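You operate a simulated robot arm through the tools that you are given. There is no shell and no other tool. Be economical: measure what you need, move in short steps, check, and stop when the job is done.

Carry out the task below with a simulated two-armed robot. There is one attempt and no reset: what you move stays moved.

TASK
Put the bag of large spoons on the top of the sorting bench away on the shelf under the red table by the wall. Then take the grey-band spoon stack from the top of the sorting bench and leave it on the top of the drying cupboard. Then push the red drawer shut. Then turn the stop dial to 2. Then open the dust drawer, take the black-band spoon bundle and put it in the inside of the dust drawer and shut the drawer again. Then take the stack of small spoons on the top of the sorting bench and put it away on the second shelf from the bottom of the grey rack. Then put the stack of small forks on the top of the bagging bench away on the top of the steel bench. Then take the bundle of large spoons on the top of the bagging bench and put it away on the front of the bench under the rail. Do these in the order given. Set down upright: stack of small spoons.

The check looks at the end state, three seconds after you hand in, the way a careful person would. Anything else that was tipped, shoved, dropped, spilled or broken makes it a failure.

THE ROBOT
Two 7-joint arms with fingered hands on one trunk, on a base that drives. Base frame: it is fixed to the floor where the robot stands at the start and does not move with it; the origin is under the middle of the robot, x ahead of it, y to its left, z up; the surface under the hand at the start is at about z = 80. Readings come in cm, degrees, newtons and seconds.
The left shoulder is at the start at [6, 12.6, 128.8], the right one opposite. With the tool pointing down near the work surface each hand reaches from about 10 to 66 cm from the robot's upright axis, wherever it stands, measured 20 degrees to its own side. Places, roughly: bag of large spoons [75, 0, 75]; black-band spoon bundle (13x3x3 cm) [40, -150, 80]; bundle of large spoons [-225, -200, 75]; dust drawer [40, -480, 60]; front of the bench under the rail [-60, 90, 80]; grey-band spoon stack (13x3x3 cm) [60, -60, 80]; inside of the dust drawer [50, -480, 50]; red drawer [40, -80, 80]; second shelf of the grey rack [-480, 120, 60]; shelf under the red table by the wall [-810, 120, 30]; stack of small forks (13x3x3 cm) [-220, -210, 80]; stack of small spoons (13x3x4 cm) [60, -160, 80]; stop dial [30, -140, 80]; top of the drying cupboard [-220, 90, 90]; top of the steel bench (54x24 cm) [34, -412, 80]. Payload 2.5 kg a hand.
The TCP of each hand is the grasp point between the finger pads, 3 cm short of the fingertips. In the tool frame z runs along the fingers and y along their closing line. Largest opening 10.4 cm; the body of the gripper starts 3.5 cm behind the TCP. The gripper is a hand of 5 fingers: y runs from the thumb to the fingers, the wrist lies at [-1.5, -10.4, -17.8] in the tool frame, and closing takes about 1.5 s.
Orientation is that of the tool frame in the base frame, as [roll, pitch, yaw] about the fixed x, y, z axes, in that order (R = Rz(yaw) Ry(pitch) Rx(roll)). With the fingers straight down and the wrist toward the robot, the tool's x, y and z point along [0, 1, 0], [1, 0, 0] and [0, 0, -1] of the base frame.

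THE INTERFACE
- The arms move only by the tool play_rows. It takes "left_commands", "right_commands" or both (then of equal length, played together; a hand with none holds still); each is a list of rows, each a list of 3 entries, a list of its own where there are three numbers: the shift along the tool's x, y, z in cm, then the turn, a rotation vector about the tool's x, y, z in degrees, then the finger opening in cm, from 0 to 10.4. In form: [[[x, y, z], [wx, wy, wz], grip], ...]. A call has 1 to 12 rows; each row is the pose to reach, as a shift and turn from the pose commanded when the call began, along the tool's axes at that moment. Each row takes 0.2 s and may step no farther than 5 cm and 8.6 degrees from the row before; otherwise, or with a gripper value out of range, the whole call is refused. Where a pose cannot be reached the arm comes as near as it can. A force on the tool above 40 N (or 10 N above the force at the start of the call, whichever is more), or a blocked arm, ends the call early, and 0.2 s more pass. Each finger travels about 15.3 cm/s and halts on what it meets, pressing with about 29 N; the grip force reading is that of the motor and also rises with nothing between the fingers. The clock runs only during rows and for 0.2 s after the last one: add rows that repeat a pose to give the fingers time. The reply holds the time, the measured pose of the TCP, the force on the tool along the base axes, the opening and the grip force, in the units named above and with some noise, with the torque about the TCP (base axes, N m) and any sound that the robot's microphone picked up, and new pictures: "views" is both (left out), scene, wrist or none (wrist: the cameras of the hands that moved).
- Cameras (640 x 400 px; columns grow to the right, rows downward): "scene" is now at [11.05, -3.94, 147.97]; the picture's right is [-0.49, -0.87, 0.00], its down [-0.63, 0.35, -0.69] and it looks along [0.60, -0.34, -0.72] (base axes); focal length 249 px, centre (320, 200). "left" rides on the left gripper at [-8, -7.8, -14.1] in its tool frame; the picture's right is [-0.78, -0.30, 0.56], its down [0.53, -0.78, 0.33] and it looks along [0.33, 0.56, 0.76] (tool axes); focal length 247 px, centre (320, 200). "right" rides on the right gripper at [8, -7.8, -14.1] in its tool frame; the picture's right is [-0.78, 0.30, -0.56], its down [-0.53, -0.78, 0.33] and it looks along [-0.33, 0.56, 0.76] (tool axes); focal length 247 px, centre (320, 200). There is no depth. A picture from a camera that has moved, and an enlarged one, comes with that camera's place and axes in the base frame and with its lens.
- slide_trunk(by): slides the trunk up (or, below 0, down) by that many cm; the arms and the scene camera ride with it, the base frame stays. It gives what a move gives, with no picture.
- drive_base(legs): drives the robot by 1 to 6 legs, each [ahead, left, turn to the left] in cm, cm and degrees, along the robot's own axes; the way and the turn of a leg run together, so that a leg with both is an arc; at most 150 cm and 180 degrees a leg. The arms and the cameras ride along, it lands a little off, and it stops where it bumps. It gives what a move gives, and a new picture of the scene camera.
- preshape(shape, hand): the hand has 5 fingers and takes this shape, open, in about a second: jaw (thumb against the fingers, like two jaws); tri (thumb and two fingers); tip (a fingertip pinch); poke (one finger out to press); point (the index stretched); flat (the hand flat); cup (the hand cupped); fist (a fist). The gripper value then closes the fingers along that shape, each until it touches; the sizes above hold for jaw. It gives what a move gives, with no picture.
- head_to(pan, tilt): turns the head with the scene camera to pan (to the left, within 86 degrees either way) and tilt (down, from -29 to 69), counted from straight ahead of the robot. It gives what a move gives, and a new picture of the scene camera.
- zoom(camera, box): a new picture of the part [left, top, right, bottom] of that camera's present view, enlarged. It takes no simulated time.
- close_job(): hands the job in; it is judged then, once.

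Work in short steps. Places have to be worked out from the pictures, the camera data and where the tool is seen: move nearer, look again, correct. Check each grasp and each placing, and mend what went wrong. You have 483 turns and 360 pictures in all, those below and enlarged ones among them. Open the grippers and draw the arms clear of the work before you hand the job in, unless the task says otherwise; then end with one line.

The tools are called after "Call:" as name(argument=value, ...) on one line, values as JSON. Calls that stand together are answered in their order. play_rows: Moves the arms, as the interface text tells. Its arguments: {"type":"object","properties":{"left_commands":{"type":"array","items":{"type":"array"}},"right_commands":{"type":"array","items":{"type":"array"}},"views":{"type":"string","enum":["both","scene","wrist","none"]}},"required":[]} The other tools are called the same way: slide_trunk (by) slides the trunk up or down; preshape (shape, hand) gives the hand a shape; drive_base (legs) drives the base; head_to (pan, tilt) turns the head that bears the scene camera; zoom (camera, box) takes an enlarged picture of a part of a camera's view; close_job () hands the job in.

At the start:

```text
time: 0.0
left_tool_pos: [44.6, -2.59, 110.65]
left_tcp_rot: [180.0, 0.0, 90.1]
left_ft_force: [-0.7, -0.5, 0.0]
left_moment: [0.0, 0.0, 0.0]
left_opening: 10.38
left_gripper_force: 0.0
left_shape: jaw
right_tool_pos: [31.69, -40.64, 106.5]
right_tcp_rot: [179.9, 0.2, 90.0]
right_ft_force: [-0.5, 0.4, 0.1]
right_moment: [-0.01, 0.03, -0.01]
right_opening: 10.37
right_gripper_force: 0.0
right_shape: jaw
trunk travel left (down, up): [-68.3, 25.7]
robot x, y, heading: [0.04, 0.14, 0.3]
head pan, tilt: [-29.0, 46.2]
```

scene: 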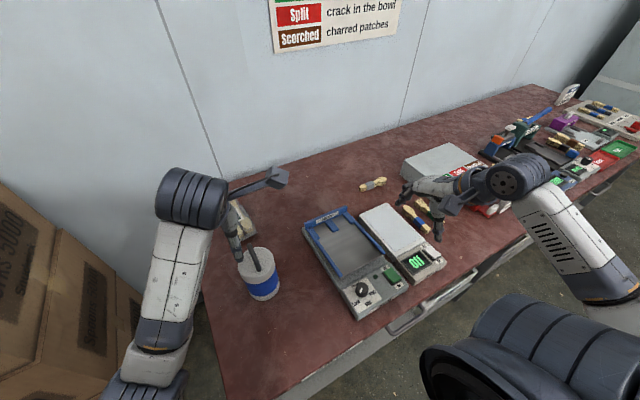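
right: 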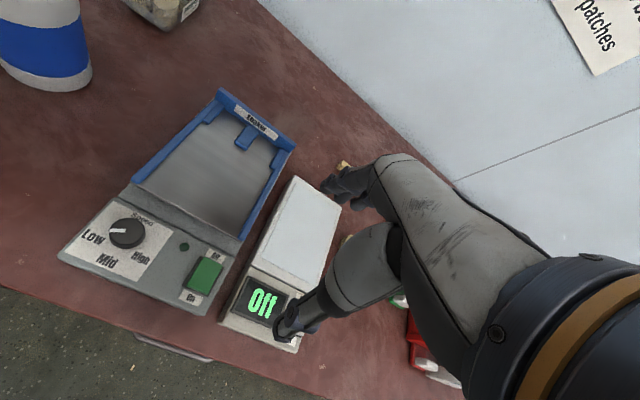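
left: 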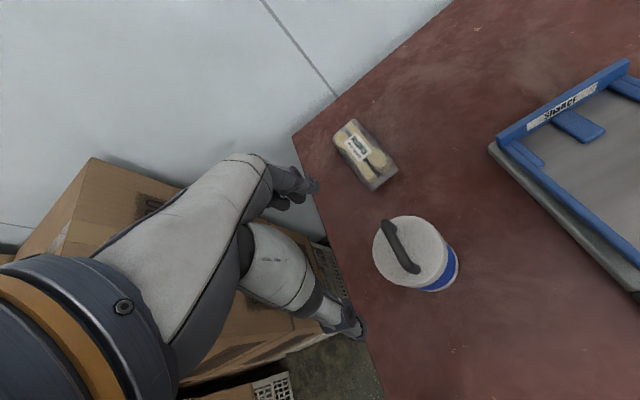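

I start by looking at the sorting bench ahead in more detail before touching anything.

Call:
head_to(pan=0, tilt=45)

Call:
head_to(pan=-65, tilt=35)

Call:
zoom(camera="left", box=[260, 80, 480, 300])

```text
time: 0.9
left_tool_pos: [44.62, -2.64, 110.62]
left_tcp_rot: [-179.9, -0.1, 90.0]
left_ft_force: [-0.4, -0.5, -0.4]
left_moment: [0.02, -0.01, 0.04]
left_opening: 10.38
left_gripper_force: 0.2
left_shape: jaw
right_tool_pos: [31.56, -40.55, 106.43]
right_tcp_rot: [-180.0, 0.1, 90.0]
right_ft_force: [0.7, -0.3, -0.4]
right_moment: [0.0, 0.03, 0.01]
right_opening: 10.38
right_gripper_force: 0.1
right_shape: jaw
trunk travel left (down, up): [-68.3, 25.7]
robot x, y, heading: [-0.31, -0.17, 0.0]
head pan, tilt: [0.0, 45.0]
camera scene: at [12.16, -0.05, 148.14], right [0.0, -1.0, 0.0], down [-0.71, 0.0, -0.71], along [0.71, 0.0, -0.71], focal length 249 px, centre (320, 200)
```

scene: 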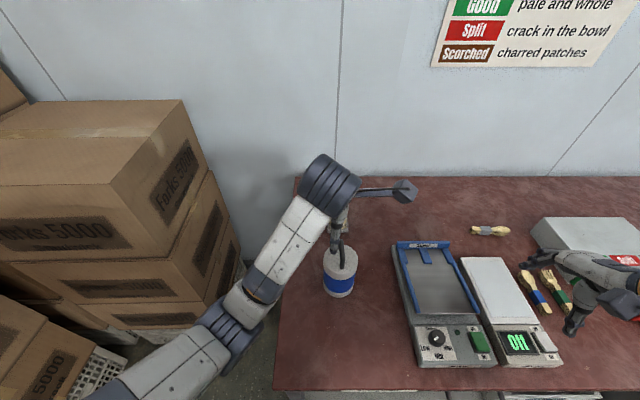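

```text
time: 2.3
left_tool_pos: [44.64, -2.57, 110.64]
left_tcp_rot: [-180.0, -0.1, 90.0]
left_ft_force: [0.8, 0.0, -0.2]
left_moment: [0.02, -0.01, 0.02]
left_opening: 10.35
left_gripper_force: 0.1
left_shape: jaw
right_tool_pos: [31.64, -40.52, 106.45]
right_tcp_rot: [-179.9, 0.0, 90.0]
right_ft_force: [-0.2, -0.3, 0.5]
right_moment: [0.01, -0.03, -0.01]
right_opening: 10.36
right_gripper_force: 0.0
right_shape: jaw
trunk travel left (down, up): [-68.3, 25.7]
robot x, y, heading: [0.11, -0.05, 0.1]
head pan, tilt: [-65.0, 35.0]
camera scene: at [7.76, -8.02, 149.62], right [-0.91, -0.42, 0.0], down [-0.24, 0.52, -0.82], along [0.35, -0.74, -0.57], focal length 249 px, centre (320, 200)
```

scene: 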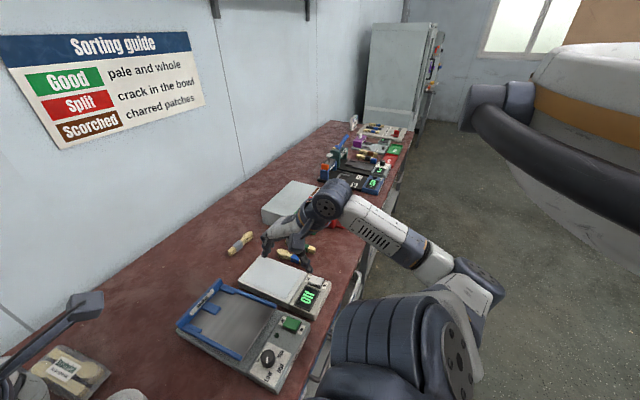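

```text
1.82 times, centred on (370, 190) of left
camera zoom: at [36.93, -10.63, 124.73], right [-0.3, -0.78, -0.56], down [-0.78, 0.53, -0.33], along [0.56, 0.33, -0.76], focal length 449 px, centre (229, 218)
```

zoom: 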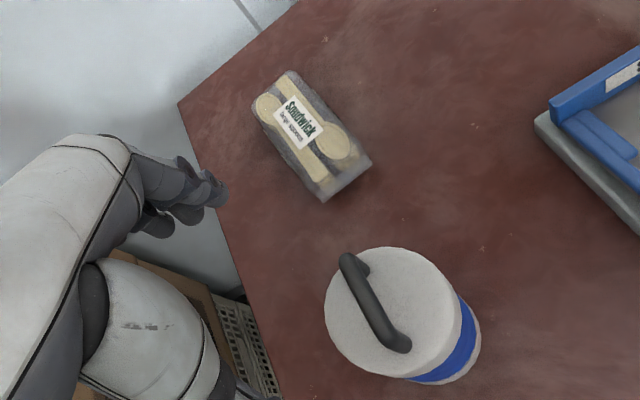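

The bag lies near [71, -6], long axis roughly along x, about 18 x 6 cm; that is at the edge of reach, so I look at the floor space ahead of the base before closing up a little.

Call:
head_to(pan=0, tilt=69)

Call:
play_rows(left_commands=[[[0, 0, 0], [0, 0, 8.5], 10.4], [[0, 0, 0], [0, 0, 17], 10.4], [[0, 0, 0], [0, 0, 25.5], 10.4], [[0, 0, 0], [0, 0, 34], 10.4], [[0, 0, 0], [0, 0, 42.5], 10.4], [[0, 0, 0], [0, 0, 51], 10.4], [[0, 0, 0], [0, 0, 59.5], 10.4], [[0, 0, 0], [0, 0, 68], 10.4], [[0, 0, 0], [0, 0, 76.5], 10.4], [[0, 0, 0], [0, 0, 82], 10.4]], views="wrist")

```text
time: 3.7
left_tool_pos: [44.6, -2.66, 110.59]
left_tcp_rot: [179.9, 0.0, 90.0]
left_ft_force: [-0.7, -0.7, -0.9]
left_moment: [0.02, 0.0, 0.02]
left_opening: 10.37
left_gripper_force: 0.2
left_shape: jaw
right_tool_pos: [31.54, -40.57, 106.45]
right_tcp_rot: [180.0, 0.1, 90.0]
right_ft_force: [-0.6, 0.4, 0.0]
right_moment: [-0.02, -0.01, 0.01]
right_opening: 10.36
right_gripper_force: 0.1
right_shape: jaw
trunk travel left (down, up): [-68.3, 25.7]
robot x, y, heading: [0.35, 0.19, 0.1]
head pan, tilt: [0.0, 68.8]
camera scene: at [9.62, -0.05, 145.26], right [0.0, -1.0, 0.0], down [-0.93, 0.0, -0.36], along [0.36, 0.0, -0.93], focal length 249 px, centre (320, 200)
```

scene: 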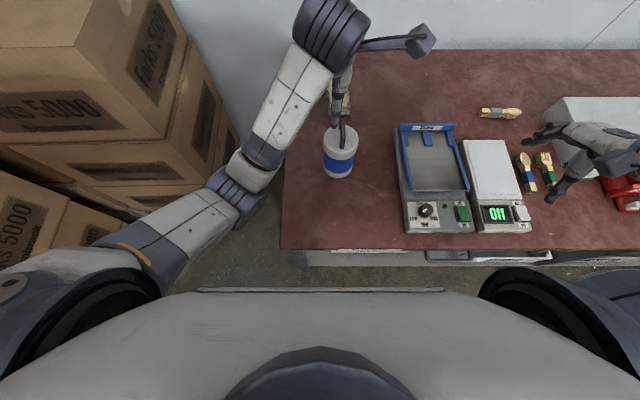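

```text
time: 5.9
left_tool_pos: [44.53, -2.56, 110.67]
left_tcp_rot: [-180.0, 0.0, 8.0]
left_ft_force: [0.2, 0.8, -0.4]
left_moment: [-0.01, 0.0, -0.02]
left_opening: 10.37
left_gripper_force: 0.1
left_shape: jaw
right_tool_pos: [31.58, -40.56, 106.36]
right_tcp_rot: [180.0, 0.2, 90.0]
right_ft_force: [0.8, -0.1, 0.2]
right_moment: [-0.01, -0.01, 0.02]
right_opening: 10.42
right_gripper_force: 0.3
right_shape: jaw
trunk travel left (down, up): [-68.3, 25.7]
robot x, y, heading: [-0.32, 0.16, 0.2]
head pan, tilt: [0.0, 68.8]
camera left: at [35.72, 3.97, 124.74], right [-0.81, 0.19, -0.56], down [0.42, 0.84, -0.33], along [0.41, -0.51, -0.76], focal length 247 px, centre (320, 200)
```

left: 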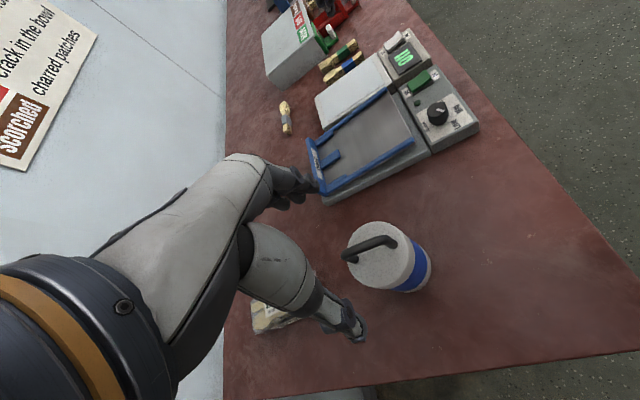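

There's a gap between torso and table edge; I drive 5 cm ahead, then move the left hand above the bag.

Call:
drive_base(legs=[[5, 0, 0]])

Call:
play_rows(left_commands=[[[5, 0, 0], [0, 0, 0], 10.4], [[10, 0, 0], [0, 0, 0], 10.4], [[15, 0, 0], [0, 0, 0], 10.4], [[17, 2, 0], [0, 0, 0], 10.4], [[18, 4, 0], [0, 0, 0], 10.4], [[18, 6, 2], [0, 0, 0], 10.4]], views="both")

```text
time: 6.8
left_tool_pos: [49.6, -2.69, 110.48]
left_tcp_rot: [-180.0, 0.0, 7.9]
left_ft_force: [-0.4, -0.3, -0.2]
left_moment: [-0.01, 0.01, 0.0]
left_opening: 10.37
left_gripper_force: 0.1
left_shape: jaw
right_tool_pos: [36.6, -40.58, 106.39]
right_tcp_rot: [-179.8, 0.1, 90.0]
right_ft_force: [1.7, 0.2, 0.6]
right_moment: [0.0, 0.04, 0.01]
right_opening: 10.36
right_gripper_force: 0.1
right_shape: jaw
trunk travel left (down, up): [-68.3, 25.7]
robot x, y, heading: [5.12, 0.07, -0.1]
head pan, tilt: [0.0, 68.8]
camera scene: at [14.7, -0.04, 145.24], right [0.0, -1.0, 0.0], down [-0.93, 0.0, -0.36], along [0.36, 0.0, -0.93], focal length 249 px, centre (320, 200)
```

scene: 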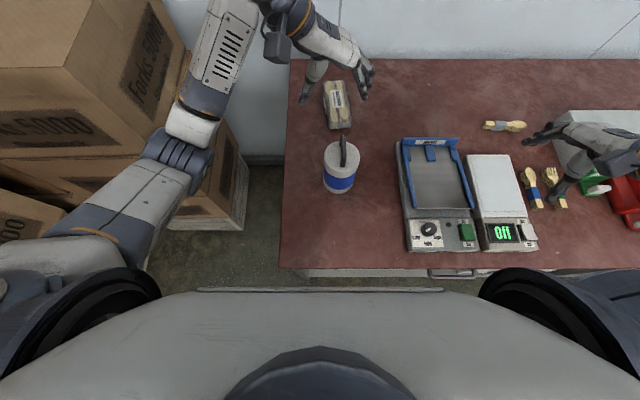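

```text
time: 8.2
left_tool_pos: [62.7, -3.91, 110.01]
left_tcp_rot: [179.9, -0.1, 8.1]
left_ft_force: [-0.2, 0.0, -0.2]
left_moment: [0.02, 0.03, -0.01]
left_opening: 10.39
left_gripper_force: 0.0
left_shape: jaw
left hand out of reach, approached as far as the arm can: row 3, 4, 5, 6
right_tool_pos: [36.54, -40.63, 106.53]
right_tcp_rot: [-180.0, 0.1, 90.1]
right_ft_force: [0.8, -0.1, -0.4]
right_moment: [0.01, 0.01, 0.0]
right_opening: 10.38
right_gripper_force: 0.1
right_shape: jaw
trunk travel left (down, up): [-68.3, 25.7]
robot x, y, heading: [5.29, -0.17, -0.2]
head pan, tilt: [0.0, 68.8]
camera scene: at [14.58, -0.04, 145.25], right [0.0, -1.0, 0.0], down [-0.93, 0.0, -0.36], along [0.36, 0.0, -0.93], focal length 249 px, centre (320, 200)
camera left: at [53.81, 2.73, 124.03], right [-0.81, 0.19, -0.56], down [0.42, 0.84, -0.33], along [0.41, -0.5, -0.76], focal length 247 px, centre (320, 200)
```

scene: 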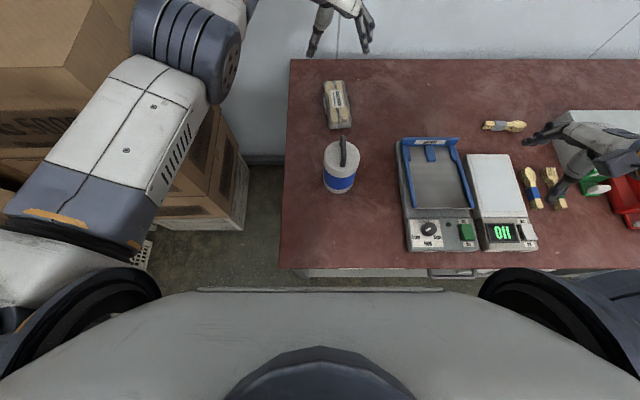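
left: 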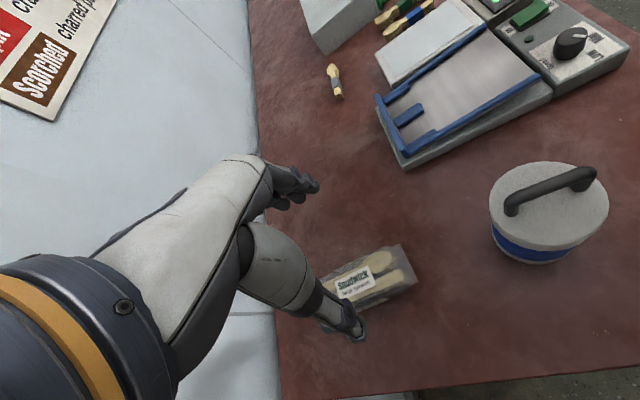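

The arm fell short at 62.7 with the wrist held sideways. I close up 4 cm more and tilt the fingers forward 25° so the wrist is nearer the robot.

Call:
drive_base(legs=[[4, 0, 0]])

Call:
play_rows(left_commands=[[[0, 0, 0], [0, 8, 0], 10.4], [[0, 0, 0], [0, 16, 0], 10.4], [[0, 0, 0], [0, 24, 0], 10.4], [[0, 0, 0], [0, 25, 0], 10.4]], views="both")

```text
time: 9.1
left_tool_pos: [65.05, -4.33, 109.98]
left_tcp_rot: [180.0, -0.2, 8.0]
left_ft_force: [0.2, 0.5, -0.9]
left_moment: [-0.02, -0.01, 0.01]
left_opening: 10.39
left_gripper_force: 0.1
left_shape: jaw
right_tool_pos: [38.8, -41.26, 106.46]
right_tcp_rot: [-179.9, 0.1, 90.0]
right_ft_force: [-0.5, 0.5, 0.0]
right_moment: [0.02, -0.01, 0.01]
right_opening: 10.35
right_gripper_force: 0.0
right_shape: jaw
trunk travel left (down, up): [-68.3, 25.7]
robot x, y, heading: [7.67, -0.53, -0.2]
head pan, tilt: [0.0, 68.8]
stopped in leg 1: the robot was blocked; the commanded pose is now the measured one
camera scene: at [16.92, -0.58, 145.26], right [0.0, -1.0, 0.0], down [-0.93, 0.0, -0.36], along [0.36, 0.0, -0.93], focal length 249 px, centre (320, 200)
```

scene: 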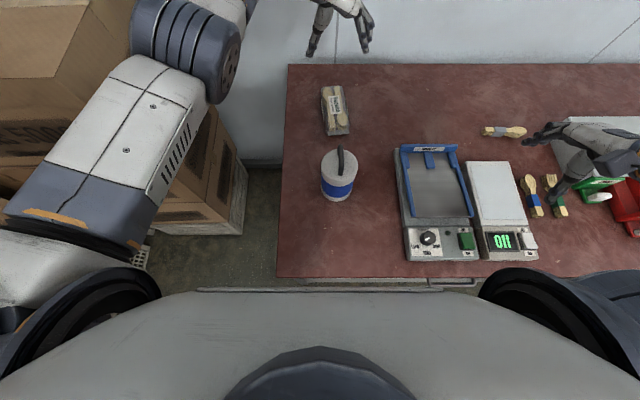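

```text
time: 10.1
left_tool_pos: [65.15, -4.45, 109.97]
left_tcp_rot: [180.0, -25.1, 7.9]
left_ft_force: [-0.2, 0.2, 0.8]
left_moment: [0.0, 0.01, 0.02]
left_opening: 10.36
left_gripper_force: 0.1
left_shape: jaw
right_tool_pos: [38.65, -41.28, 106.5]
right_tcp_rot: [-179.9, 0.1, 89.8]
right_ft_force: [-0.4, -0.3, 0.7]
right_moment: [0.02, -0.03, -0.02]
right_opening: 10.39
right_gripper_force: 0.0
right_shape: jaw
trunk travel left (down, up): [-68.3, 25.7]
robot x, y, heading: [7.38, -0.72, -0.3]
head pan, tilt: [0.0, 68.8]
camera scene: at [16.96, -0.61, 145.25], right [0.0, -1.0, 0.0], down [-0.93, 0.0, -0.36], along [0.36, 0.0, -0.93], focal length 249 px, centre (320, 200)
camera left: at [51.05, 1.38, 119.31], right [-0.5, 0.23, -0.83], down [0.51, 0.86, -0.07], along [0.7, -0.46, -0.55], focal length 247 px, centre (320, 200)
```

scene: 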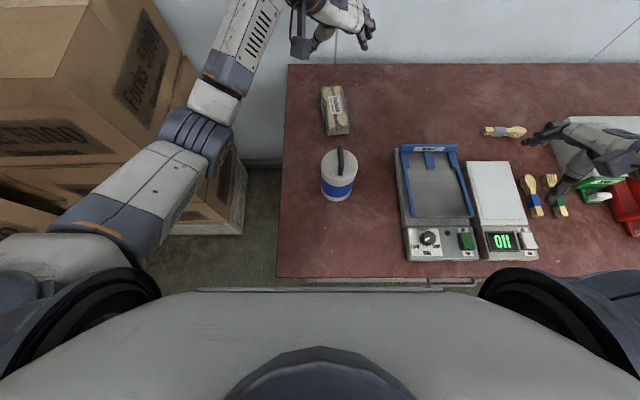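
left: 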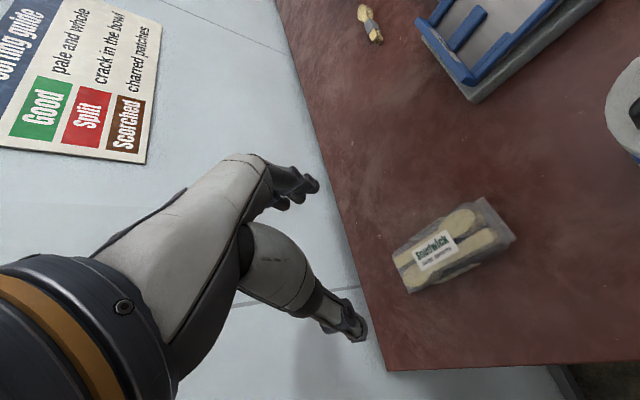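

The bag centre triangulates to about [71, -5], turned ~6°. I lower the open hand over it to z≈92.

Call:
play_rows(left_commands=[[[-1.1, 0.3, 4.45], [0, 0, 0], 10.4], [[-2.2, 0.7, 8.9], [0, 0, 0], 10.4], [[-3.3, 1.0, 13.4], [0, 0, 0], 10.4], [[-4.4, 1.3, 17.8], [0, 0, 0], 10.4]], views="both")

```text
time: 11.1
left_tool_pos: [68.22, -5.33, 92.21]
left_tcp_rot: [179.9, -25.4, 7.9]
left_ft_force: [-0.2, -1.1, 1.5]
left_moment: [0.0, 0.02, 0.0]
left_opening: 10.39
left_gripper_force: 0.1
left_shape: jaw
left hand out of reach, approached as far as the arm can: row 4
right_tool_pos: [38.82, -41.32, 106.37]
right_tcp_rot: [-179.7, 0.1, 89.8]
right_ft_force: [0.0, 0.3, -0.2]
right_moment: [-0.02, -0.02, -0.02]
right_opening: 10.36
right_gripper_force: 0.1
right_shape: jaw
trunk travel left (down, up): [-68.3, 25.7]
robot x, y, heading: [7.45, -0.57, -0.3]
head pan, tilt: [0.0, 68.8]
camera scene: at [16.95, -0.64, 145.25], right [0.0, -1.0, 0.0], down [-0.93, 0.0, -0.36], along [0.36, 0.0, -0.93], focal length 249 px, centre (320, 200)
camera left: at [54.13, 0.48, 101.49], right [-0.5, 0.23, -0.84], down [0.51, 0.86, -0.07], along [0.7, -0.47, -0.54], focal length 247 px, centre (320, 200)
```

scene: 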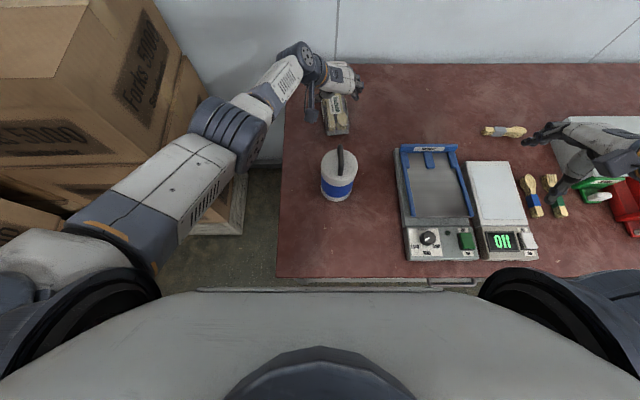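
left: 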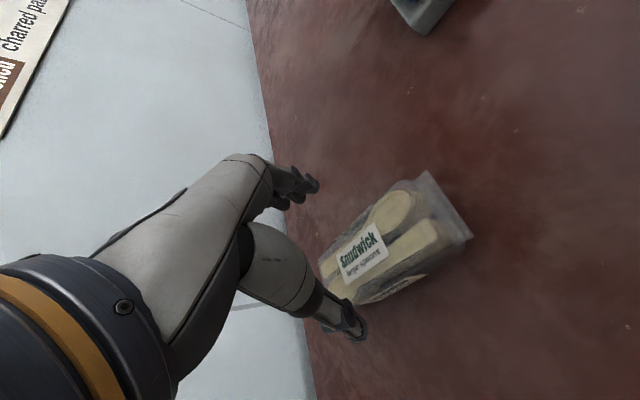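

Centred over the bag but arm is at its limit; lowering the trunk brings the hand straight down and gives reach.

Call:
slide_trunk(by=-6)

Call:
zoom(camera="left", box=[220, 100, 540, 400])

```text
time: 12.1
left_tool_pos: [68.08, -5.25, 86.2]
left_tcp_rot: [-180.0, -25.2, 8.0]
left_ft_force: [-0.2, -0.3, 0.6]
left_moment: [-0.01, 0.0, 0.01]
left_opening: 10.38
left_gripper_force: 0.0
left_shape: jaw
right_tool_pos: [38.8, -41.23, 100.47]
right_tcp_rot: [-179.8, 0.0, 89.7]
right_ft_force: [-1.2, -0.8, 0.7]
right_moment: [0.0, -0.01, 0.02]
right_opening: 10.33
right_gripper_force: 0.0
right_shape: jaw
trunk travel left (down, up): [-62.3, 31.7]
robot x, y, heading: [7.23, -0.36, -0.2]
head pan, tilt: [0.0, 68.8]
```

```text
1.33 times, centred on (380, 250) of left
camera zoom: at [54.08, 0.58, 95.45], right [-0.5, 0.23, -0.83], down [0.51, 0.86, -0.07], along [0.7, -0.46, -0.55], focal length 329 px, centre (240, 133)
```

zoom: 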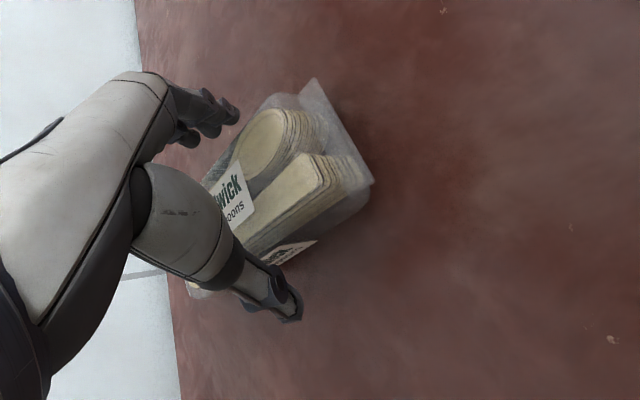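

The fingers straddle the bag nicely; lower 2 cm more and close.

Call:
slide_trunk(by=-2)

Call:
play_rows(left_commands=[[[0, 0, 0], [0, 0, 0], 7], [[0, 0, 0], [0, 0, 0], 5.5], [[0, 0, 0], [0, 0, 0], 4.5], [[0, 0, 0], [0, 0, 0], 4.5], [[0, 0, 0], [0, 0, 0], 4.5], [[0, 0, 0], [0, 0, 0], 4.5]], views="wrist")

```text
time: 12.8
left_tool_pos: [68.1, -5.37, 84.16]
left_tcp_rot: [-180.0, -25.1, 7.9]
left_ft_force: [0.1, -0.7, 0.7]
left_moment: [0.01, 0.02, -0.03]
left_opening: 10.41
left_gripper_force: 0.1
left_shape: jaw
right_tool_pos: [38.84, -41.25, 98.4]
right_tcp_rot: [-179.8, 0.1, 89.8]
right_ft_force: [0.1, 0.9, -0.5]
right_moment: [-0.02, 0.0, -0.01]
right_opening: 10.38
right_gripper_force: 0.1
right_shape: jaw
trunk travel left (down, up): [-60.3, 33.7]
robot x, y, heading: [7.43, -0.67, -0.1]
head pan, tilt: [0.0, 68.8]
```

```text
time: 14.2
left_tool_pos: [68.25, -5.2, 84.05]
left_tcp_rot: [180.0, -25.1, 8.0]
left_ft_force: [0.5, 1.9, 0.2]
left_moment: [0.05, 0.01, 0.01]
left_opening: 6.94
left_gripper_force: 28.9
left_shape: jaw
right_tool_pos: [38.71, -41.13, 98.49]
right_tcp_rot: [-179.9, 0.1, 89.8]
right_ft_force: [0.4, 0.7, 0.7]
right_moment: [-0.02, 0.01, 0.02]
right_opening: 10.35
right_gripper_force: 0.1
right_shape: jaw
trunk travel left (down, up): [-60.3, 33.7]
robot x, y, heading: [7.17, -0.79, -0.2]
head pan, tilt: [0.0, 68.8]
camera left: at [54.09, 0.58, 93.44], right [-0.5, 0.23, -0.83], down [0.51, 0.86, -0.07], along [0.7, -0.46, -0.55], focal length 247 px, centre (320, 200)
```

left: 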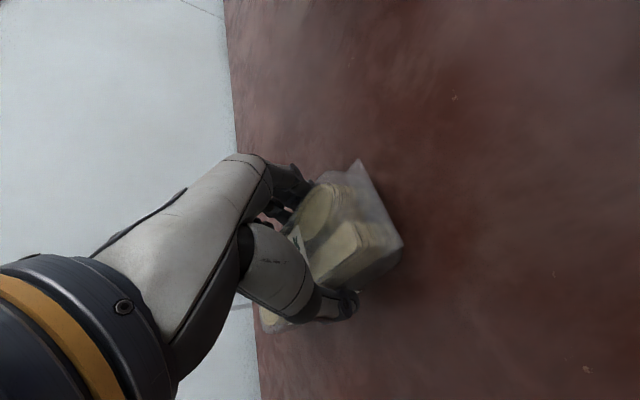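

Gripped at 6.9 cm with 29 N. Lift with the trunk.

Call:
slide_trunk(by=14)

Call:
play_rows(left_commands=[[[0, 0, -4], [0, 0, 0], 4.5], [[0, 0, -8], [0, 0, 0], 4.5]], views="both")

```text
time: 15.8
left_tool_pos: [68.2, -5.37, 98.07]
left_tcp_rot: [180.0, -25.1, 7.9]
left_ft_force: [-0.4, -0.2, -1.6]
left_moment: [0.01, 0.04, 0.02]
left_opening: 6.95
left_gripper_force: 28.9
left_shape: jaw
right_tool_pos: [38.85, -41.15, 112.45]
right_tcp_rot: [-179.9, 0.1, 89.9]
right_ft_force: [0.6, 1.1, -0.7]
right_moment: [-0.01, 0.01, 0.0]
right_opening: 10.37
right_gripper_force: 0.1
right_shape: jaw
trunk travel left (down, up): [-74.3, 19.7]
robot x, y, heading: [7.42, -0.52, -0.2]
head pan, tilt: [0.0, 68.8]
```

```text
time: 16.4
left_tool_pos: [64.94, -5.75, 105.05]
left_tcp_rot: [-179.9, -24.9, 8.0]
left_ft_force: [0.5, 0.2, -1.3]
left_moment: [-0.03, 0.02, 0.02]
left_opening: 6.9
left_gripper_force: 29.1
left_shape: jaw
right_tool_pos: [38.79, -41.23, 112.43]
right_tcp_rot: [-180.0, 0.1, 89.8]
right_ft_force: [0.0, 0.0, 0.1]
right_moment: [0.01, 0.03, -0.01]
right_opening: 10.36
right_gripper_force: 0.0
right_shape: jaw
trunk travel left (down, up): [-74.3, 19.7]
robot x, y, heading: [7.41, -0.2, -0.3]
head pan, tilt: [0.0, 68.8]
camera scene: at [16.95, -0.61, 151.25], right [0.0, -1.0, 0.0], down [-0.93, 0.0, -0.36], along [0.36, 0.0, -0.93], focal length 249 px, centre (320, 200)
camera left: at [50.77, 0.11, 114.62], right [-0.51, 0.23, -0.83], down [0.51, 0.86, -0.07], along [0.7, -0.46, -0.55], focal length 247 px, centre (320, 200)
```

scene: 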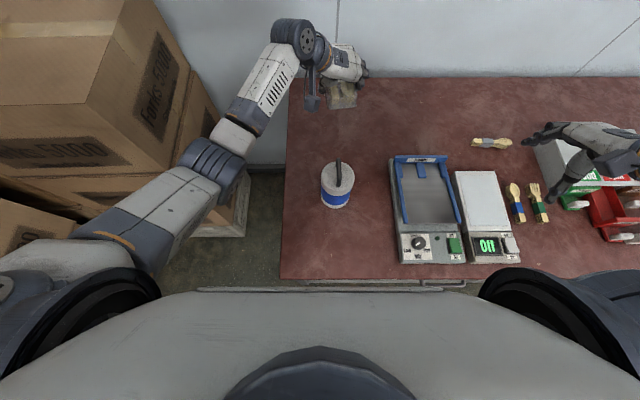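
left: 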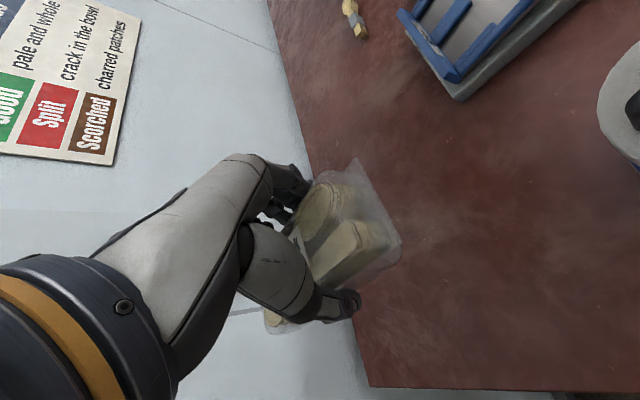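

Bag held securely. I retract the left arm high over the jar and drive back from the bench.

Call:
play_rows(left_commands=[[[-3.2, 0, -2.6], [0, 0, 0], 4.5], [[-6.4, 0, -5.2], [0, 0, 0], 4.5], [[-9.6, 0, -7.8], [0, 0, 0], 4.5], [[-12.8, 0, -10.4], [0, 0, 0], 4.5], [[-16, 0, -13], [0, 0, 0], 4.5]], views="none")

Call:
drive_base(legs=[[-60, 0, 0]])

Call:
head_to(pan=-70, tilt=10)

Call:
head_to(pan=80, tilt=15)

```text
time: 17.6
left_tool_pos: [44.99, -8.68, 110.28]
left_tcp_rot: [179.9, -25.0, 8.0]
left_ft_force: [-0.1, 0.0, -0.5]
left_moment: [0.0, 0.06, 0.02]
left_opening: 6.91
left_gripper_force: 29.0
left_shape: jaw
right_tool_pos: [38.66, -41.16, 112.5]
right_tcp_rot: [-179.9, 0.1, 89.9]
right_ft_force: [0.2, 0.0, 0.6]
right_moment: [0.0, 0.04, -0.01]
right_opening: 10.4
right_gripper_force: 0.0
right_shape: jaw
trunk travel left (down, up): [-74.3, 19.7]
robot x, y, heading: [7.43, -0.46, -0.0]
head pan, tilt: [0.0, 68.8]
```

```text
time: 21.0
left_tool_pos: [-14.5, -8.45, 110.22]
left_tcp_rot: [180.0, -25.1, 7.8]
left_ft_force: [-0.1, -0.7, -1.6]
left_moment: [0.02, 0.05, 0.0]
left_opening: 6.92
left_gripper_force: 28.6
left_shape: jaw
right_tool_pos: [-20.65, -41.03, 112.49]
right_tcp_rot: [-179.9, 0.0, 89.7]
right_ft_force: [-0.2, 0.5, 0.4]
right_moment: [0.0, -0.01, 0.04]
right_opening: 10.36
right_gripper_force: 0.1
right_shape: jaw
trunk travel left (down, up): [-74.3, 19.7]
robot x, y, heading: [-52.01, -0.27, -0.2]
head pan, tilt: [0.0, 68.8]
camera scene: at [-42.57, -0.43, 151.26], right [0.0, -1.0, 0.0], down [-0.93, 0.0, -0.36], along [0.36, 0.0, -0.93], focal length 249 px, centre (320, 200)
```

scene: 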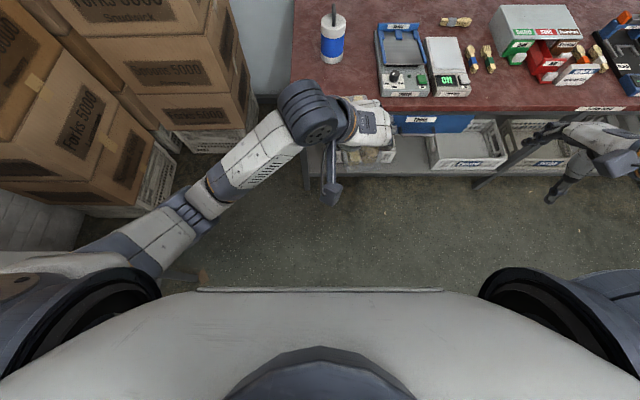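

```text
time: 22.4
left_tool_pos: [-14.42, -8.49, 110.3]
left_tcp_rot: [179.9, -25.1, 7.9]
left_ft_force: [-0.5, 0.3, -0.9]
left_moment: [-0.01, 0.07, 0.02]
left_opening: 6.92
left_gripper_force: 29.1
left_shape: jaw
right_tool_pos: [-20.81, -41.07, 112.49]
right_tcp_rot: [-180.0, 0.0, 89.8]
right_ft_force: [-0.9, -0.1, -0.9]
right_moment: [0.01, 0.04, -0.01]
right_opening: 10.38
right_gripper_force: 0.1
right_shape: jaw
trunk travel left (down, up): [-74.3, 19.7]
robot x, y, heading: [-52.14, -0.25, -0.4]
head pan, tilt: [-70.0, 10.0]
camera scene: at [-44.97, -9.16, 159.63], right [-0.94, -0.34, 0.0], down [-0.06, 0.16, -0.98], along [0.33, -0.93, -0.17], focal length 249 px, centre (320, 200)
```

scene: 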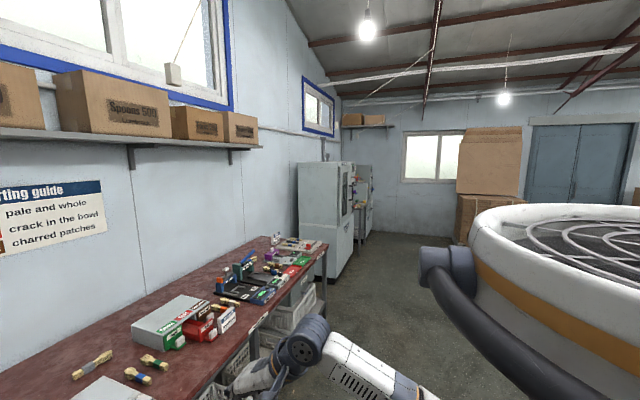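

```text
time: 24.8
left_tool_pos: [-14.43, -8.52, 110.27]
left_tcp_rot: [-180.0, -25.2, 8.0]
left_ft_force: [-1.0, 0.0, -1.2]
left_moment: [-0.04, 0.06, 0.01]
left_opening: 6.91
left_gripper_force: 29.1
left_shape: jaw
right_tool_pos: [-20.64, -41.08, 112.34]
right_tcp_rot: [-179.9, 0.0, 89.8]
right_ft_force: [-0.8, 0.3, -0.2]
right_moment: [-0.01, 0.0, 0.02]
right_opening: 10.38
right_gripper_force: 0.0
right_shape: jaw
trunk travel left (down, up): [-74.3, 19.7]
robot x, y, heading: [-52.34, -0.48, -0.2]
head pan, tilt: [80.0, 15.0]
camera scene: at [-46.47, 8.78, 158.82], right [0.98, -0.18, 0.0], down [-0.05, -0.25, -0.97], along [0.17, 0.95, -0.26], focal length 249 px, centre (320, 200)
```

scene: 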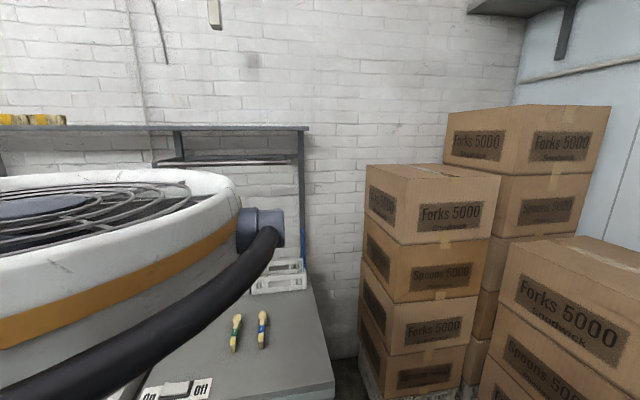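

Behind-left is the bench under the rail; I shift right for clearance and turn about to see the aisle toward -x.

Call:
drive_base(legs=[[-10, -40, 0], [0, 0, -90], [0, 0, -90]])

Call:
head_to(pan=0, tilt=15)

Call:
head_to(pan=-45, tilt=20)

Call:
head_to(pan=45, tilt=20)

```text
time: 35.0
left_tool_pos: [-99.9, -32.43, 110.31]
left_tcp_rot: [180.0, -25.1, -172.2]
left_ft_force: [-0.8, -0.1, -1.3]
left_moment: [0.0, -0.05, 0.02]
left_opening: 6.92
left_gripper_force: 28.8
left_shape: jaw
right_tool_pos: [-93.59, 0.0, 112.42]
right_tcp_rot: [-179.8, 0.1, -90.5]
right_ft_force: [0.0, 0.3, -0.1]
right_moment: [-0.03, 0.01, 0.02]
right_opening: 10.35
right_gripper_force: 0.0
right_shape: jaw
trunk travel left (down, up): [-74.3, 19.7]
robot x, y, heading: [-62.24, -40.35, 179.8]
head pan, tilt: [80.0, 15.0]
camera scene: at [-67.92, -49.96, 158.82], right [-0.98, 0.18, 0.0], down [0.05, 0.25, -0.97], along [-0.17, -0.95, -0.26], focal length 249 px, centre (320, 200)
```

scene: 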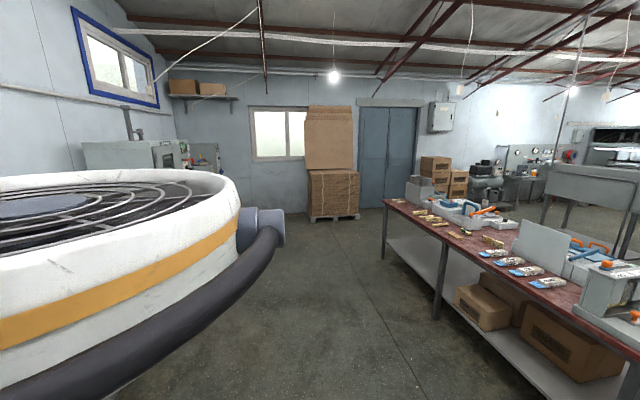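

```text
time: 36.5
left_tool_pos: [-100.1, -32.55, 110.18]
left_tcp_rot: [-179.9, -25.2, -172.4]
left_ft_force: [-0.3, 0.0, -1.2]
left_moment: [0.01, -0.02, 0.02]
left_opening: 6.9
left_gripper_force: 28.7
left_shape: jaw
right_tool_pos: [-93.47, -0.06, 112.5]
right_tcp_rot: [-179.9, 0.1, -90.5]
right_ft_force: [-0.1, -0.3, 0.5]
right_moment: [0.01, 0.03, 0.01]
right_opening: 10.36
right_gripper_force: 0.2
right_shape: jaw
trunk travel left (down, up): [-74.3, 19.7]
robot x, y, heading: [-62.4, -40.61, 179.5]
head pan, tilt: [0.0, 15.0]
camera scene: at [-75.57, -40.72, 158.82], right [0.01, 1.0, 0.0], down [0.26, 0.0, -0.97], along [-0.97, 0.01, -0.26], focal length 249 px, centre (320, 200)
```

scene: 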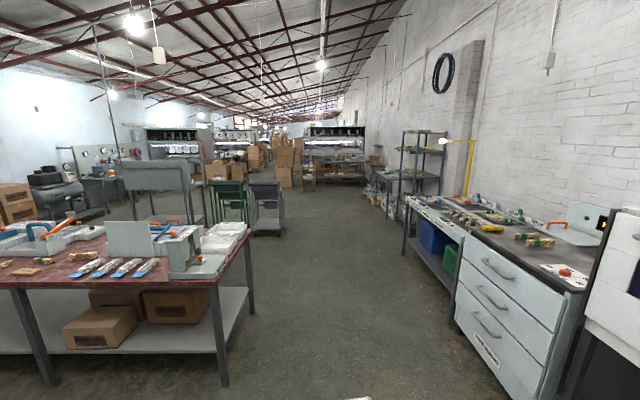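

```text
time: 37.6
left_tool_pos: [-100.04, -32.44, 110.17]
left_tcp_rot: [-179.9, -25.1, -172.3]
left_ft_force: [0.4, 0.1, -1.1]
left_moment: [0.01, -0.05, 0.01]
left_opening: 6.89
left_gripper_force: 29.7
left_shape: jaw
right_tool_pos: [-93.59, -0.06, 112.38]
right_tcp_rot: [-179.8, 0.1, -90.3]
right_ft_force: [0.4, -0.7, 0.6]
right_moment: [0.01, 0.01, 0.03]
right_opening: 10.36
right_gripper_force: 0.0
right_shape: jaw
trunk travel left (down, up): [-74.3, 19.7]
robot x, y, heading: [-62.59, -41.08, 179.6]
head pan, tilt: [-45.0, 20.0]
camera scene: at [-72.78, -34.16, 158.01], right [0.71, 0.7, 0.0], down [0.24, -0.24, -0.94], along [-0.66, 0.67, -0.34], focal length 249 px, centre (320, 200)
```

scene: 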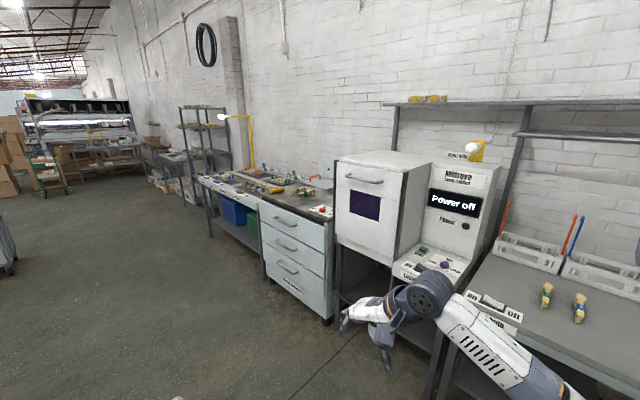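

```text
time: 39.3
left_tool_pos: [-99.9, -32.48, 110.26]
left_tcp_rot: [-180.0, -25.2, -172.3]
left_ft_force: [-0.5, 0.1, -1.3]
left_moment: [0.04, -0.03, 0.03]
left_opening: 6.91
left_gripper_force: 29.1
left_shape: jaw
right_tool_pos: [-93.67, 0.02, 112.4]
right_tcp_rot: [-180.0, 0.1, -90.4]
right_ft_force: [0.1, 0.9, 0.3]
right_moment: [-0.01, -0.01, -0.01]
right_opening: 10.35
right_gripper_force: 0.1
right_shape: jaw
trunk travel left (down, up): [-74.3, 19.7]
robot x, y, heading: [-62.56, -41.29, 179.6]
head pan, tilt: [45.0, 20.0]
camera scene: at [-72.87, -47.31, 158.01], right [-0.7, 0.71, 0.0], down [0.24, 0.24, -0.94], along [-0.67, -0.66, -0.34], focal length 249 px, centre (320, 200)
```

scene: 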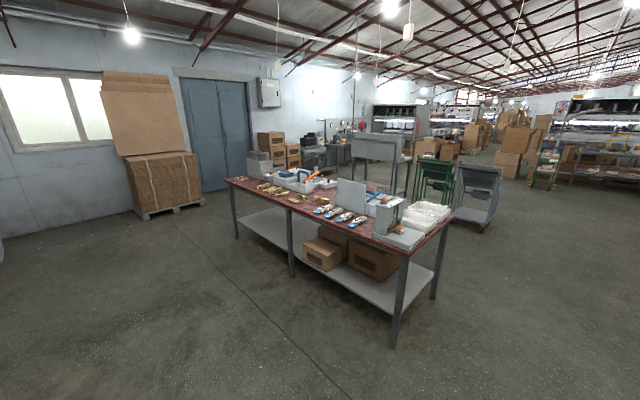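

The aisle between the bagging bench (edge y≈-100) and the cupboards (front y≈80) is clear along y≈-30. I drive along it and look again.

Call:
drive_base(legs=[[140, 0, 0], [140, 0, 0], [140, 0, 0], [140, 0, 0]])

Call:
head_to(pan=0, tilt=20)

Call:
head_to(pan=-50, tilt=25)

```text
time: 66.0
left_tool_pos: [-660.09, -22.28, 110.25]
left_tcp_rot: [179.9, -25.1, -173.3]
left_ft_force: [-0.5, -0.3, -1.2]
left_moment: [0.01, -0.07, 0.01]
left_opening: 6.92
left_gripper_force: 29.2
left_shape: jaw
right_tool_pos: [-653.1, 10.28, 112.48]
right_tcp_rot: [-179.9, 0.1, -91.3]
right_ft_force: [-0.3, -0.1, -0.1]
right_moment: [0.03, -0.01, -0.04]
right_opening: 10.35
right_gripper_force: 0.0
right_shape: jaw
trunk travel left (down, up): [-74.3, 19.7]
robot x, y, heading: [-622.59, -31.02, 178.8]
head pan, tilt: [45.0, 20.0]
camera scene: at [-633.2, -37.43, 158.01], right [-0.69, 0.72, 0.0], down [0.25, 0.24, -0.94], along [-0.68, -0.65, -0.34], focal length 249 px, centre (320, 200)
```

scene: 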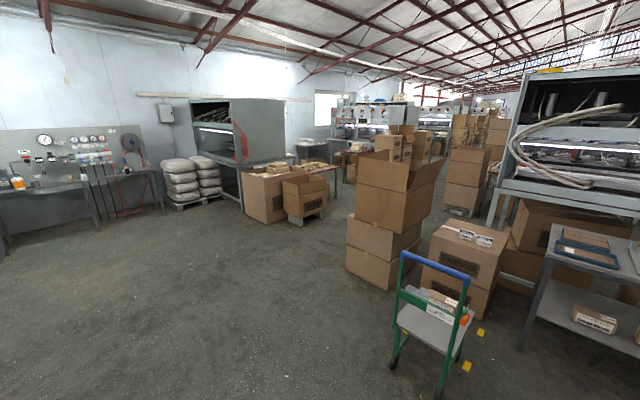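

```text
time: 67.1
left_tool_pos: [-660.05, -22.21, 110.26]
left_tcp_rot: [-179.9, -25.2, -173.3]
left_ft_force: [0.6, 0.2, -1.6]
left_moment: [0.04, -0.04, -0.03]
left_opening: 6.89
left_gripper_force: 28.9
left_shape: jaw
right_tool_pos: [-653.12, 10.25, 112.48]
right_tcp_rot: [-180.0, 0.1, -91.3]
right_ft_force: [-1.3, -0.3, 0.6]
right_moment: [0.01, 0.0, 0.0]
right_opening: 10.38
right_gripper_force: 0.1
right_shape: jaw
trunk travel left (down, up): [-74.3, 19.7]
robot x, y, heading: [-622.18, -31.15, 178.7]
head pan, tilt: [0.0, 20.0]
camera scene: at [-635.76, -30.79, 158.01], right [0.02, 1.0, 0.0], down [0.34, -0.01, -0.94], along [-0.94, 0.02, -0.34], focal length 249 px, centre (320, 200)
```

scene: 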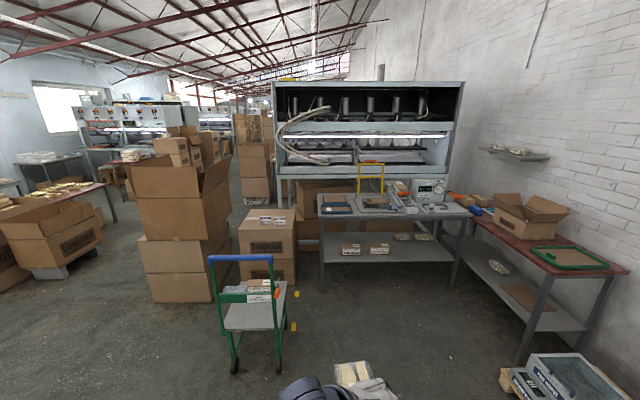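

```text
time: 68.3
left_tool_pos: [-660.05, -22.31, 110.31]
left_tcp_rot: [-180.0, -25.2, -173.2]
left_ft_force: [0.3, 0.3, -0.7]
left_moment: [0.02, -0.04, 0.03]
left_opening: 6.9
left_gripper_force: 29.0
left_shape: jaw
right_tool_pos: [-653.11, 10.28, 112.54]
right_tcp_rot: [-179.9, 0.2, -91.3]
right_ft_force: [0.1, 0.2, 0.5]
right_moment: [-0.01, 0.0, -0.01]
right_opening: 10.4
right_gripper_force: 0.1
right_shape: jaw
trunk travel left (down, up): [-74.3, 19.7]
robot x, y, heading: [-622.32, -31.2, 178.5]
head pan, tilt: [-50.0, 25.0]
camera scene: at [-632.21, -23.81, 157.2], right [0.78, 0.63, 0.0], down [0.26, -0.33, -0.91], along [-0.57, 0.71, -0.42], focal length 249 px, centre (320, 200)
```

scene: 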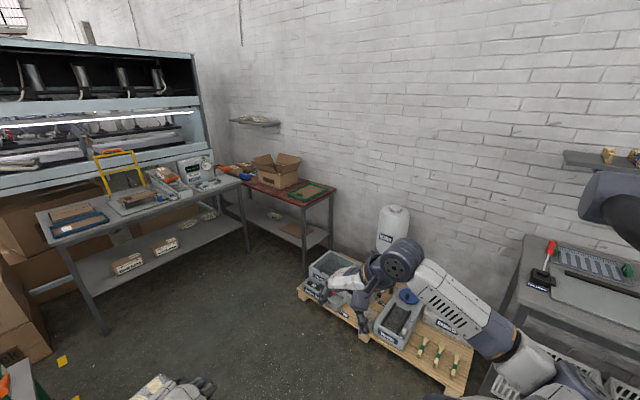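

The red table by the wall is visible at right with its shelf below. Zoom in on it.

Call:
zoom(camera="scene", box=[190, 130, 450, 340])

```text
1.90 times, centred on (320, 235) of scene
camera zoom: at [-632.21, -23.81, 157.2], right [0.78, 0.63, 0.0], down [0.26, -0.33, -0.91], along [-0.57, 0.71, -0.42], focal length 474 px, centre (320, 133)
```

zoom: 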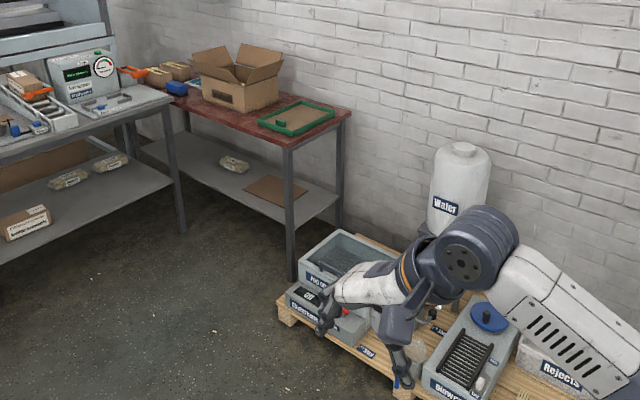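

Red table: front y≈105, spanning x≈-752 leftwards; the shelf has a cardboard sheet (x -795..-764) and a bag at ~(-817,130). I'll aim at ~(-803,117). First, in the open aisle, I extend the left arm and lower the trunk, to carry the posture in by driving.

Call:
play_rows(left_commands=[[[4, -3, 1.9], [0, 0, 0], 4.5], [[7, -6, 3.3], [0, 0, 0], 4.5], [[10, -9, 4.6], [0, 0, 0], 4.5], [[12.7, -12, 5.9], [0, 0, 0], 4.5]], views="none")

Call:
slide_trunk(by=-62)

Call:
head_to(pan=25, tilt=50)

```text
refused: row 1 steps farther than a row can; nothing moved
```

```text
refused: -62 is not a number from -40 to 40
```

```text
time: 69.8
left_tool_pos: [-660.17, -22.23, 110.18]
left_tcp_rot: [179.9, -25.1, -173.2]
left_ft_force: [-0.5, 0.2, -0.4]
left_moment: [-0.02, -0.02, -0.02]
left_opening: 6.91
left_gripper_force: 28.8
left_shape: jaw
right_tool_pos: [-653.0, 10.17, 112.43]
right_tcp_rot: [-179.9, 0.1, -91.4]
right_ft_force: [0.4, -0.4, 0.6]
right_moment: [0.0, -0.02, 0.02]
right_opening: 10.36
right_gripper_force: 0.1
right_shape: jaw
trunk travel left (down, up): [-74.3, 19.7]
robot x, y, heading: [-622.24, -30.98, 178.8]
head pan, tilt: [25.0, 50.0]
camera scene: at [-633.5, -34.08, 153.45], right [-0.4, 0.92, 0.0], down [0.7, 0.31, -0.64], along [-0.59, -0.26, -0.77], focal length 249 px, centre (320, 200)
```

scene: 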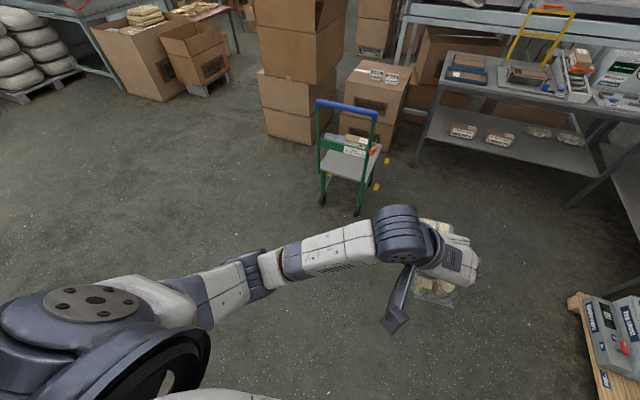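

Step size was too large and trunk moves are limited to 40; I split both.

Call:
play_rows(left_commands=[[[3, -3, 1.4], [0, 0, 0], 4.5], [[6, -6, 2.8], [0, 0, 0], 4.5], [[9, -9, 4.2], [0, 0, 0], 4.5], [[12.7, -12, 5.9], [0, 0, 0], 4.5]], views="none")

Call:
slide_trunk(by=-40)

Call:
slide_trunk(by=-24)

Call:
head_to(pan=25, tilt=50)

```text
refused: row 4 steps farther than a row can; nothing moved
```

```text
time: 73.6
left_tool_pos: [-660.08, -22.24, 70.29]
left_tcp_rot: [-180.0, -25.1, -173.2]
left_ft_force: [-0.7, -0.4, -0.1]
left_moment: [-0.02, -0.07, 0.0]
left_opening: 6.91
left_gripper_force: 29.0
left_shape: jaw
right_tool_pos: [-653.13, 10.32, 72.42]
right_tcp_rot: [-180.0, 0.1, -91.3]
right_ft_force: [-0.2, 0.1, -1.0]
right_moment: [0.01, 0.01, 0.02]
right_opening: 10.36
right_gripper_force: 0.0
right_shape: jaw
trunk travel left (down, up): [-34.3, 59.7]
robot x, y, heading: [-622.86, -31.1, 178.6]
head pan, tilt: [25.0, 50.0]
```

```text
time: 76.1
left_tool_pos: [-659.98, -22.22, 46.31]
left_tcp_rot: [179.9, -25.1, -173.2]
left_ft_force: [-0.3, -0.1, -1.3]
left_moment: [-0.01, -0.04, 0.05]
left_opening: 6.89
left_gripper_force: 29.0
left_shape: jaw
right_tool_pos: [-653.06, 10.24, 48.48]
right_tcp_rot: [-179.8, 0.1, -91.3]
right_ft_force: [-1.1, 0.2, -0.1]
right_moment: [-0.02, 0.01, 0.03]
right_opening: 10.36
right_gripper_force: 0.0
right_shape: jaw
trunk travel left (down, up): [-10.3, 83.7]
robot x, y, heading: [-622.34, -30.97, 178.7]
head pan, tilt: [25.0, 50.0]
```

```text
time: 76.7
left_tool_pos: [-659.98, -22.34, 46.3]
left_tcp_rot: [-180.0, -25.2, -173.2]
left_ft_force: [-0.3, -0.2, -1.0]
left_moment: [0.01, -0.08, -0.01]
left_opening: 6.9
left_gripper_force: 29.6
left_shape: jaw
right_tool_pos: [-653.09, 10.27, 48.5]
right_tcp_rot: [-179.9, 0.1, -91.3]
right_ft_force: [0.5, 0.7, -0.3]
right_moment: [0.0, -0.01, 0.0]
right_opening: 10.38
right_gripper_force: 0.0
right_shape: jaw
trunk travel left (down, up): [-10.3, 83.7]
robot x, y, heading: [-622.6, -30.97, 178.5]
head pan, tilt: [25.0, 50.0]
camera scene: at [-633.49, -34.09, 89.45], right [-0.4, 0.92, 0.0], down [0.7, 0.31, -0.64], along [-0.59, -0.26, -0.77], focal length 249 px, centre (320, 200)
```

scene: 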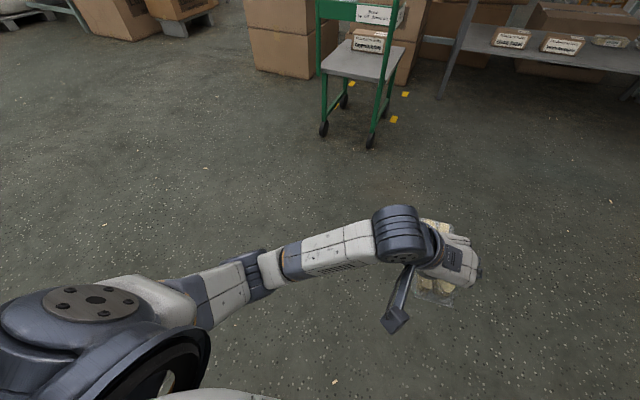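

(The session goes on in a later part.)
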